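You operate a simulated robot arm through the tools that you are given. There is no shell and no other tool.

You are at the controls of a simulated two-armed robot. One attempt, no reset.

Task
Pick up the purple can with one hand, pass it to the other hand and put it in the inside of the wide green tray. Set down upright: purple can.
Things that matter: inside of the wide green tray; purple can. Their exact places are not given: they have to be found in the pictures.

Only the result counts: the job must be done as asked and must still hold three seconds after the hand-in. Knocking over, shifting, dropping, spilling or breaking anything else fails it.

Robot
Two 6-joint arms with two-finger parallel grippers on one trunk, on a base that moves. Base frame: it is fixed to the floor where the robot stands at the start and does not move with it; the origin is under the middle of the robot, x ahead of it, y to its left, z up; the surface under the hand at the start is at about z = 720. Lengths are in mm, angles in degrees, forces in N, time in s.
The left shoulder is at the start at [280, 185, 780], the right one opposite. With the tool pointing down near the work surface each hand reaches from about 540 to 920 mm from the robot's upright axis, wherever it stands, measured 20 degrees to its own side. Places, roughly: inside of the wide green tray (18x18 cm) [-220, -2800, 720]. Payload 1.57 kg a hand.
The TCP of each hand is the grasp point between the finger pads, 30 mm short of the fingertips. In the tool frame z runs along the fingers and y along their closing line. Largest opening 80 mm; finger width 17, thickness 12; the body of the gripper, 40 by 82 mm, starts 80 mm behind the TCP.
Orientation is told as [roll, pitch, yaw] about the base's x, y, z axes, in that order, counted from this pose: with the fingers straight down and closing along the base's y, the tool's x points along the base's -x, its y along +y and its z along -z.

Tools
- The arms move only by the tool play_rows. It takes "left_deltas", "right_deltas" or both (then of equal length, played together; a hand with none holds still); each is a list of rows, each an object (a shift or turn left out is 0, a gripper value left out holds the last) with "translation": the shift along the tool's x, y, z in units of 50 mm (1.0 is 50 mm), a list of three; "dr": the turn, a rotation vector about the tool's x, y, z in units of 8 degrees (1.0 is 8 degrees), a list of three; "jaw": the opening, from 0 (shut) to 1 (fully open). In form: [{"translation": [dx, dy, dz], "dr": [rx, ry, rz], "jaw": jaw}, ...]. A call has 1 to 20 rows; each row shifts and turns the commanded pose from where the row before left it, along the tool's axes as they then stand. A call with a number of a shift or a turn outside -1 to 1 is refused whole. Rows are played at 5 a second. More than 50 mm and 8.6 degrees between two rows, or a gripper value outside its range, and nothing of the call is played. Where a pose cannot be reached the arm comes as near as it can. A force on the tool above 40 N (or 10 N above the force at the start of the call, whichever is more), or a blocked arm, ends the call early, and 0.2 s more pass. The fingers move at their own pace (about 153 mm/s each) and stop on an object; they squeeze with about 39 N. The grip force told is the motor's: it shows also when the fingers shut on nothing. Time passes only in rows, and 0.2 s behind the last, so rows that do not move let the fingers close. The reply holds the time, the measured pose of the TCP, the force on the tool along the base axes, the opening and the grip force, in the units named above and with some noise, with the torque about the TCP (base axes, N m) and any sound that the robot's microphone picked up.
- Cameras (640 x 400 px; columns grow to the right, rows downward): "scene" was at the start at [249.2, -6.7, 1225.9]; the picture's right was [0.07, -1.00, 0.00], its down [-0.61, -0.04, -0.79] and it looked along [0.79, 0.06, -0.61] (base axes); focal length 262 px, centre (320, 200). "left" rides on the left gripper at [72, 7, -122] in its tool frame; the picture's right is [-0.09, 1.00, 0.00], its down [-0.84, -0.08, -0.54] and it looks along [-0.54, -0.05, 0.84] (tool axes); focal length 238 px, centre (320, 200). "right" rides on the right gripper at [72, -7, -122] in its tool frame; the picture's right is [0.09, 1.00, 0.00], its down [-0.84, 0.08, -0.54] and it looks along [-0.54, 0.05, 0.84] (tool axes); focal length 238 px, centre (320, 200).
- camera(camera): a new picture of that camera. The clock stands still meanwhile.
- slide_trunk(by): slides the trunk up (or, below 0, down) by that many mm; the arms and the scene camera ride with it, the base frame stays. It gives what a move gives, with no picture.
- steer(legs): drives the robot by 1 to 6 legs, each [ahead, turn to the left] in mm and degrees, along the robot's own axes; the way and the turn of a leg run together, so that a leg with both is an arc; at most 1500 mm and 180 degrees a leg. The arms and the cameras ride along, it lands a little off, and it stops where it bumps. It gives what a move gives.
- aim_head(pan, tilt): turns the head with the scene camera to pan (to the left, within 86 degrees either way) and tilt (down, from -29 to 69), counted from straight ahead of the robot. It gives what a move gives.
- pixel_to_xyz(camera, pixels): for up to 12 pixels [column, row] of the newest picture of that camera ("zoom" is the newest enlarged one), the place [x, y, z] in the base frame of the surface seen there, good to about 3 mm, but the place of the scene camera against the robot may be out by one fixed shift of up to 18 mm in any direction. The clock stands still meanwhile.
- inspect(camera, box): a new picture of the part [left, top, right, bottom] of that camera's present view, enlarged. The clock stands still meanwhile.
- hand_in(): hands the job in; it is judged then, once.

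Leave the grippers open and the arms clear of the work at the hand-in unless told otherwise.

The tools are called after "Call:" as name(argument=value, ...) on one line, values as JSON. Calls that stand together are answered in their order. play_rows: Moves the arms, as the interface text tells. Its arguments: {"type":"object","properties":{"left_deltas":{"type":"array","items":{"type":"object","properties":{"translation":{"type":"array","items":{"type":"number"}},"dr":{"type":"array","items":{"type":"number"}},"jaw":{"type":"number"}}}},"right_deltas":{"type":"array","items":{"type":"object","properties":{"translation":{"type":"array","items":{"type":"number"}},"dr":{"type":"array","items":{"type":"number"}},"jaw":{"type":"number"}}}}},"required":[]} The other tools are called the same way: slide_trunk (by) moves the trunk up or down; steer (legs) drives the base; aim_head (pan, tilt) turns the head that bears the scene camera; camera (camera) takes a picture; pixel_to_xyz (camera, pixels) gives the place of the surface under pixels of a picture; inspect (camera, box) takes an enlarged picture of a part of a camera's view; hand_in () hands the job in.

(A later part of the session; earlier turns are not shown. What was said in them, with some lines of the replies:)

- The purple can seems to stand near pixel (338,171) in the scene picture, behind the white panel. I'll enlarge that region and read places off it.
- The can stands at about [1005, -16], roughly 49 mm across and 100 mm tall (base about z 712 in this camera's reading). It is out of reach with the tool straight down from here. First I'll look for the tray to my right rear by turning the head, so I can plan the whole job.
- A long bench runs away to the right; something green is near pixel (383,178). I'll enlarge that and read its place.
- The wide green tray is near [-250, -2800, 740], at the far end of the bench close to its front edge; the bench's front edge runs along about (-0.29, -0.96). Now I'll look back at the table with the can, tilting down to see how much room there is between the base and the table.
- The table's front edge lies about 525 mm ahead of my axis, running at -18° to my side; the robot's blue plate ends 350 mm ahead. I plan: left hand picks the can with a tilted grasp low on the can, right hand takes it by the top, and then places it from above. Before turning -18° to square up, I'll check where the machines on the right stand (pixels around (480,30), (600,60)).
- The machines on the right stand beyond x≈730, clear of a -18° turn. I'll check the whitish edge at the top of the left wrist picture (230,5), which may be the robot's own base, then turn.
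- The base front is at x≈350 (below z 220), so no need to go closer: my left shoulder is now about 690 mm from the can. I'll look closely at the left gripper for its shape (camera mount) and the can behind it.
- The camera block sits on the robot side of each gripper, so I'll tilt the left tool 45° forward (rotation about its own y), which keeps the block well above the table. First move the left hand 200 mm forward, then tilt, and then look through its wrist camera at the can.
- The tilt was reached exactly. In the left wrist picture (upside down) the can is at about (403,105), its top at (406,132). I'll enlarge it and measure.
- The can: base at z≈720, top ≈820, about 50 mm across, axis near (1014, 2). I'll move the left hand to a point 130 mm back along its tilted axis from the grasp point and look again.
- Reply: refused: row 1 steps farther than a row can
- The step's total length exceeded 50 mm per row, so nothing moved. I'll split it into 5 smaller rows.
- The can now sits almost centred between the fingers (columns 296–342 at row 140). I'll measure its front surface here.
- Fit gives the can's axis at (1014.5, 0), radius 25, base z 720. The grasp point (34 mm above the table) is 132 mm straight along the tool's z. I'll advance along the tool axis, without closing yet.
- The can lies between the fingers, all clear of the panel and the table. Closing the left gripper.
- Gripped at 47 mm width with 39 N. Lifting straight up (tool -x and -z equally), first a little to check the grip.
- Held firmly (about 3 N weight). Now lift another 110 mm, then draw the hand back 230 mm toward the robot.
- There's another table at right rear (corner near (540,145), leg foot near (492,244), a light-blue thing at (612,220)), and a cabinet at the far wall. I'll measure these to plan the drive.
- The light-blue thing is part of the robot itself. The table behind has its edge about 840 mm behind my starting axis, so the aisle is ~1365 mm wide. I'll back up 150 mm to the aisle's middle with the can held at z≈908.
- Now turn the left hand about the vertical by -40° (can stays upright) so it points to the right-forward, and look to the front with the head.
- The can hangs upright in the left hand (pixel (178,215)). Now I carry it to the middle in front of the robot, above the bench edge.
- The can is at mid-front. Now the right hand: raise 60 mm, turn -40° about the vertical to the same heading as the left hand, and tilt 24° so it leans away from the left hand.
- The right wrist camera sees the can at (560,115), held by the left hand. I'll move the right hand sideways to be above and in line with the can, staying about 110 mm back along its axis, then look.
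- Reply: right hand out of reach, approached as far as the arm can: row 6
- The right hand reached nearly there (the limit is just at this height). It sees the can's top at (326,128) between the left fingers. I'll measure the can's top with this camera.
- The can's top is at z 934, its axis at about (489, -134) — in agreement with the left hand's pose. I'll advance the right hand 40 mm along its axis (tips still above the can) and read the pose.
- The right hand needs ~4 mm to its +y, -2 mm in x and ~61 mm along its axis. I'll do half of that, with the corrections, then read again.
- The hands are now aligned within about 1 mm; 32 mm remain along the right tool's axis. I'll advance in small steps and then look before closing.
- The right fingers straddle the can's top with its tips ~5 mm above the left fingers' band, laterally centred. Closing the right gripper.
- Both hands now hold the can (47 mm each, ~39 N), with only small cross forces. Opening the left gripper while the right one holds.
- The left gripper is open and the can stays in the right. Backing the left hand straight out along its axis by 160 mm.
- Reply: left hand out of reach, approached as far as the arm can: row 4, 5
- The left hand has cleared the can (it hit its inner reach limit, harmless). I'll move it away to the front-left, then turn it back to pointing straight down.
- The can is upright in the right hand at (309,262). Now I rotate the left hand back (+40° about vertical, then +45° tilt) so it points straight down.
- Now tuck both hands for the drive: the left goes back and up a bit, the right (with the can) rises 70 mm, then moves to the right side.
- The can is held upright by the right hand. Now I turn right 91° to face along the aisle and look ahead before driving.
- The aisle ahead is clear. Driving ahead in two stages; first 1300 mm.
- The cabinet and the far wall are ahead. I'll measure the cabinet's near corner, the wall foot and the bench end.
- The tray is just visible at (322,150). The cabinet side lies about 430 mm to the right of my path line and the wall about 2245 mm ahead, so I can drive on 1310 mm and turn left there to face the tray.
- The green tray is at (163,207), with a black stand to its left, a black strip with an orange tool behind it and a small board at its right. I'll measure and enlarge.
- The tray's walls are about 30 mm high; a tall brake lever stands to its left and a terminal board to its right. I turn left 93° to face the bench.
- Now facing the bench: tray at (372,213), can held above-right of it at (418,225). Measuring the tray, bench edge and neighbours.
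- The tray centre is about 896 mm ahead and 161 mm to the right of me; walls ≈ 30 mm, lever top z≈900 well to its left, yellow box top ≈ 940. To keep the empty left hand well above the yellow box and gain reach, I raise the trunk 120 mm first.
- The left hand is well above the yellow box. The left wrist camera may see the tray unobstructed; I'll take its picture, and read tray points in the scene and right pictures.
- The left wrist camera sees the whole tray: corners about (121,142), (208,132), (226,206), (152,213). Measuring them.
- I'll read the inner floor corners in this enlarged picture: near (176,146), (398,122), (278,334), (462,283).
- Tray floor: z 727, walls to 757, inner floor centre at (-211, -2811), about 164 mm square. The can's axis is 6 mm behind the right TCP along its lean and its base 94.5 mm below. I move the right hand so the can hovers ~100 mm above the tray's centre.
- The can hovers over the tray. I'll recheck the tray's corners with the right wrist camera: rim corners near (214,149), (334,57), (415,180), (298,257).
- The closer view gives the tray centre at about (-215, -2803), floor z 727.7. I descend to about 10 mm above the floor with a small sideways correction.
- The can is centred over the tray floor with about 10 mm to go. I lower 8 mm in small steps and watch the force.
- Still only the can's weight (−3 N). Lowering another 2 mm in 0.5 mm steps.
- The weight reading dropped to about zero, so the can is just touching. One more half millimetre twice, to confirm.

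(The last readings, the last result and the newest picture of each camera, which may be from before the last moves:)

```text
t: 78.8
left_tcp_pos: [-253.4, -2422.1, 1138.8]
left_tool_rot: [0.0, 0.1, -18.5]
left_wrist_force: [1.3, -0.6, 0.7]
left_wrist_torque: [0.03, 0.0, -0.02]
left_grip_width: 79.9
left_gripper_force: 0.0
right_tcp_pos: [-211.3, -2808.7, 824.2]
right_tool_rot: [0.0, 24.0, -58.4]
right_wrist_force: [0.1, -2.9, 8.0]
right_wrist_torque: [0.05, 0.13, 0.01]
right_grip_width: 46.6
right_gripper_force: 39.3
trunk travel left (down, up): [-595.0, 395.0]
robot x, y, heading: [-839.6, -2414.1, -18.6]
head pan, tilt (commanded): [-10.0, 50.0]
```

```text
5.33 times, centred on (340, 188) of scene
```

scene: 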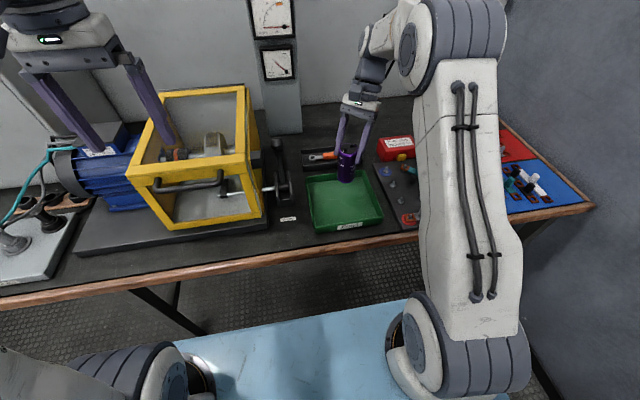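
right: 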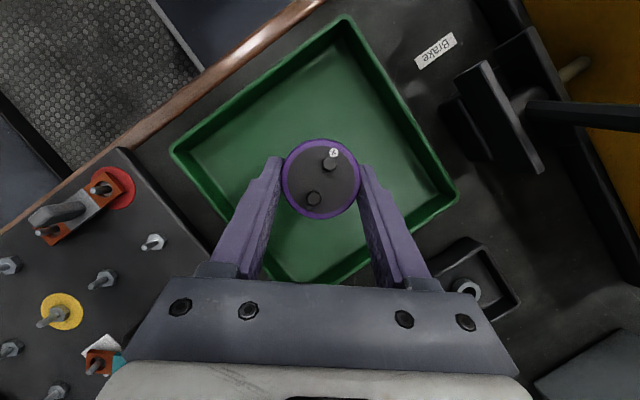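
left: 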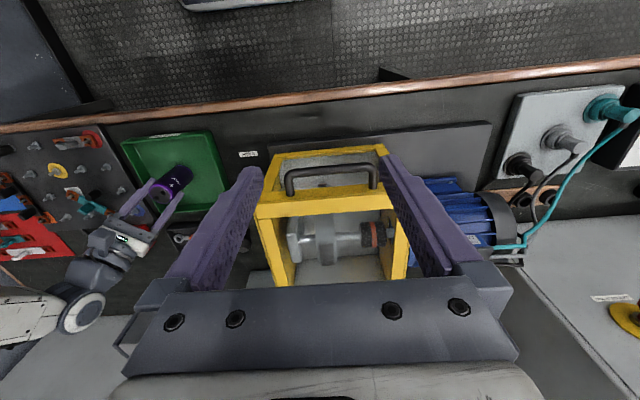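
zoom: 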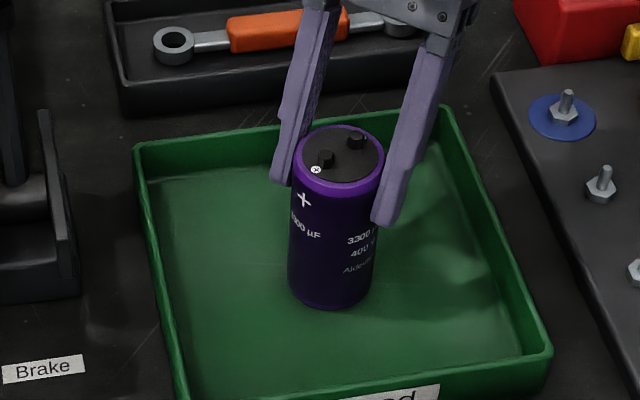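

The can stands on the tray floor (6–8 N upward reaction). Opening the right gripper gently.

Call:
play_rows(right_deltas=[{"jaw": 0.62}, {"jaw": 0.68}, {"jaw": 0.8}, {"jaw": 1}, {"jaw": 1}])

Call:
inspect(camera="scene", box=[290, 150, 390, 225])

Call:
camera(camera="right")

```text
t: 80.0
left_tcp_pos: [-253.6, -2422.0, 1138.1]
left_tool_rot: [0.0, 0.1, -18.5]
left_wrist_force: [0.5, 0.6, 0.3]
left_wrist_torque: [-0.03, -0.01, 0.01]
left_grip_width: 80.2
left_gripper_force: 0.0
right_tcp_pos: [-211.9, -2809.7, 823.8]
right_tool_rot: [0.0, 24.1, -58.4]
right_wrist_force: [-0.3, 0.2, -0.2]
right_wrist_torque: [0.01, 0.01, -0.01]
right_grip_width: 80.0
right_gripper_force: 0.0
trunk travel left (down, up): [-595.0, 395.0]
robot x, y, heading: [-846.2, -2415.0, -18.6]
head pan, tilt (commanded): [-10.0, 50.0]
```

```text
5.33 times, centred on (340, 188) of scene
```

zoom: 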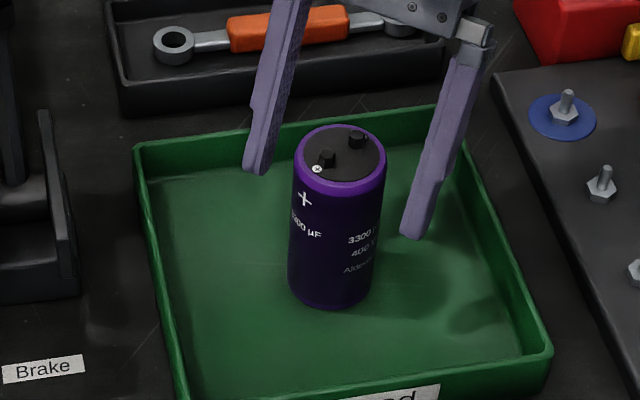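

```text
taken
```

right: 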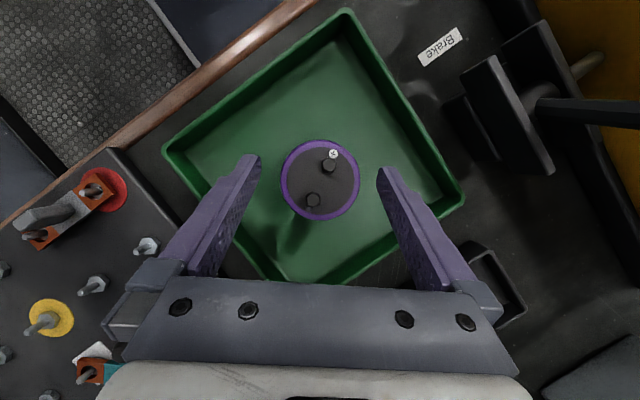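

Released, and the can stands upright in the tray. I withdraw the right hand along its own axis 80 mm, then straight up.

Call:
play_rows(right_deltas=[{"translation": [0, 0, -0.3]}, {"translation": [0, 0, -0.6]}, {"translation": [0, 0, -0.7]}, {"translation": [0.244, 0, -0.548]}, {"translation": [0.244, 0, -0.548]}, {"translation": [0.244, 0, -0.548]}, {}])

Call:
camera(camera="scene")

Call:
camera(camera="right")

```text
t: 81.6
left_tcp_pos: [-254.1, -2422.4, 1138.9]
left_tool_rot: [0.0, 0.1, -18.5]
left_wrist_force: [0.2, -0.9, -0.3]
left_wrist_torque: [-0.02, 0.01, -0.03]
left_grip_width: 79.9
left_gripper_force: 0.1
right_tcp_pos: [-196.6, -2836.9, 986.9]
right_tool_rot: [0.0, 24.0, -58.6]
right_wrist_force: [-0.6, -0.4, 0.1]
right_wrist_torque: [-0.02, 0.01, 0.02]
right_grip_width: 80.0
right_gripper_force: 0.1
trunk travel left (down, up): [-595.0, 395.0]
robot x, y, heading: [-846.3, -2415.6, -18.5]
head pan, tilt (commanded): [-10.0, 50.0]
```

```text
taken
```

scene: 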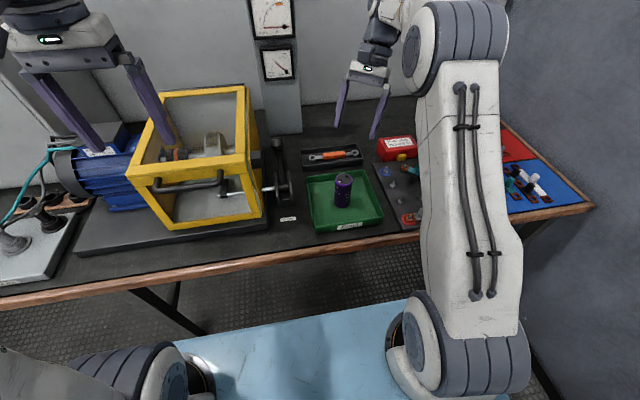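

```text
taken
```

right: 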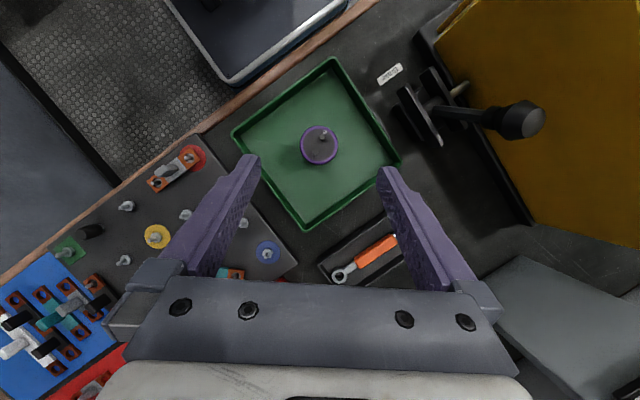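

The can stands upright in the tray's middle with the hand free above it. I move the right hand back to its tucked position, away from the tray.

Call:
play_rows(right_deltas=[{"translation": [0.708, -0.34, -0.254]}, {"translation": [0.708, -0.34, -0.254]}, {"translation": [0.708, -0.34, -0.254]}, {"translation": [0.708, -0.34, -0.254]}, {"translation": [0.708, -0.34, -0.254]}, {}])

Call:
steer(legs=[[-150, 0]])

Call:
aim_head(pan=-5, tilt=40)

Call:
camera(camera="scene")

Call:
inspect(camera="scene", box=[290, 130, 450, 250])

```text
t: 83.0
left_tcp_pos: [-253.8, -2424.0, 1137.5]
left_tool_rot: [0.0, 0.1, -18.5]
left_wrist_force: [-0.8, 0.3, 0.5]
left_wrist_torque: [0.0, 0.02, -0.01]
left_grip_width: 80.0
left_gripper_force: 0.1
right_tcp_pos: [-342.4, -2766.0, 1115.9]
right_tool_rot: [0.0, 24.0, -58.3]
right_wrist_force: [0.0, -0.4, 0.1]
right_wrist_torque: [-0.03, -0.01, -0.02]
right_grip_width: 79.9
right_gripper_force: 0.0
trunk travel left (down, up): [-595.0, 395.0]
robot x, y, heading: [-843.4, -2419.3, -18.7]
head pan, tilt (commanded): [-10.0, 50.0]
```

```text
t: 84.4
left_tcp_pos: [-399.3, -2374.6, 1138.1]
left_tool_rot: [0.0, 0.0, -18.5]
left_wrist_force: [-0.2, -1.0, 0.7]
left_wrist_torque: [0.02, 0.0, 0.01]
left_grip_width: 80.1
left_gripper_force: 0.0
right_tcp_pos: [-485.0, -2718.4, 1116.2]
right_tool_rot: [0.0, 24.0, -58.4]
right_wrist_force: [0.5, 0.1, 0.1]
right_wrist_torque: [-0.01, 0.02, 0.01]
right_grip_width: 79.9
right_gripper_force: 0.0
trunk travel left (down, up): [-595.0, 395.0]
robot x, y, heading: [-990.0, -2368.1, -18.5]
head pan, tilt (commanded): [-10.0, 50.0]
```

```text
t: 85.1
left_tcp_pos: [-399.2, -2373.2, 1138.0]
left_tool_rot: [0.1, 0.1, -18.4]
left_wrist_force: [-0.3, 0.7, -0.5]
left_wrist_torque: [0.02, -0.02, 0.01]
left_grip_width: 80.0
left_gripper_force: 0.1
right_tcp_pos: [-486.7, -2716.8, 1115.9]
right_tool_rot: [0.0, 23.9, -58.4]
right_wrist_force: [0.5, 0.1, -0.4]
right_wrist_torque: [0.01, 0.01, 0.01]
right_grip_width: 79.8
right_gripper_force: 0.0
trunk travel left (down, up): [-595.0, 395.0]
robot x, y, heading: [-993.1, -2372.5, -18.5]
head pan, tilt (commanded): [-5.0, 40.0]
```

```text
taken
```

scene: 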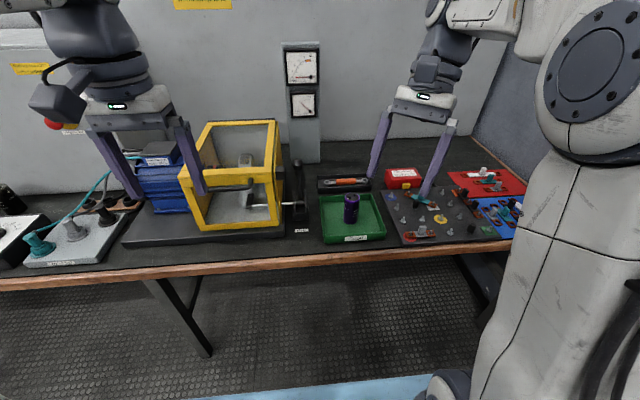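

```text
3.33 times, centred on (370, 190) of scene
```

zoom: 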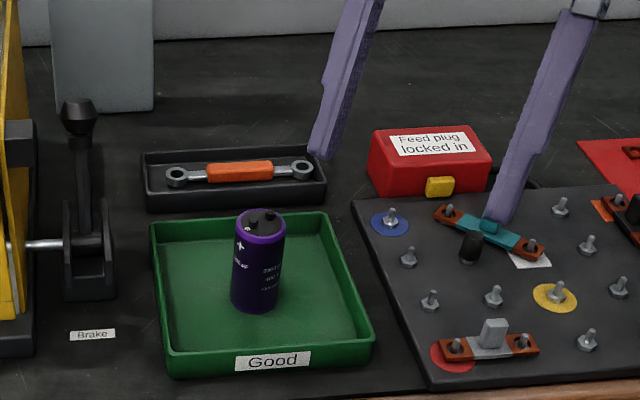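

The purple can stands upright in the middle of the wide green tray, at (351,208) in the scene picture. Both grippers are open, both arms are clear, and the things around the tray look undisturbed. Handing in.

Call:
hand_in()

```text
The job is handed in.
```

The purple can is standing upright near the middle of the wide green tray, and I have handed the job in.

- **Pick and pass:** The left hand picked the can off the table. It was passed in mid-air to the right hand, with both hands gripping it before the left let go.
- **Placement:** The right hand set the can down in the tray and released it. In the last picture it was still upright, well inside the walls.
- **Surroundings:** No bumps, early stops or collisions were reported during the arm moves or the drives. The objects around the tray looked undisturbed in the last pictures.
- **At hand-in:** Both grippers were open, and both arms were clear of the tray. The robot had backed 150 mm away from the bench.

The hand-in reply gave no verdict, so I can't say whether it passed.
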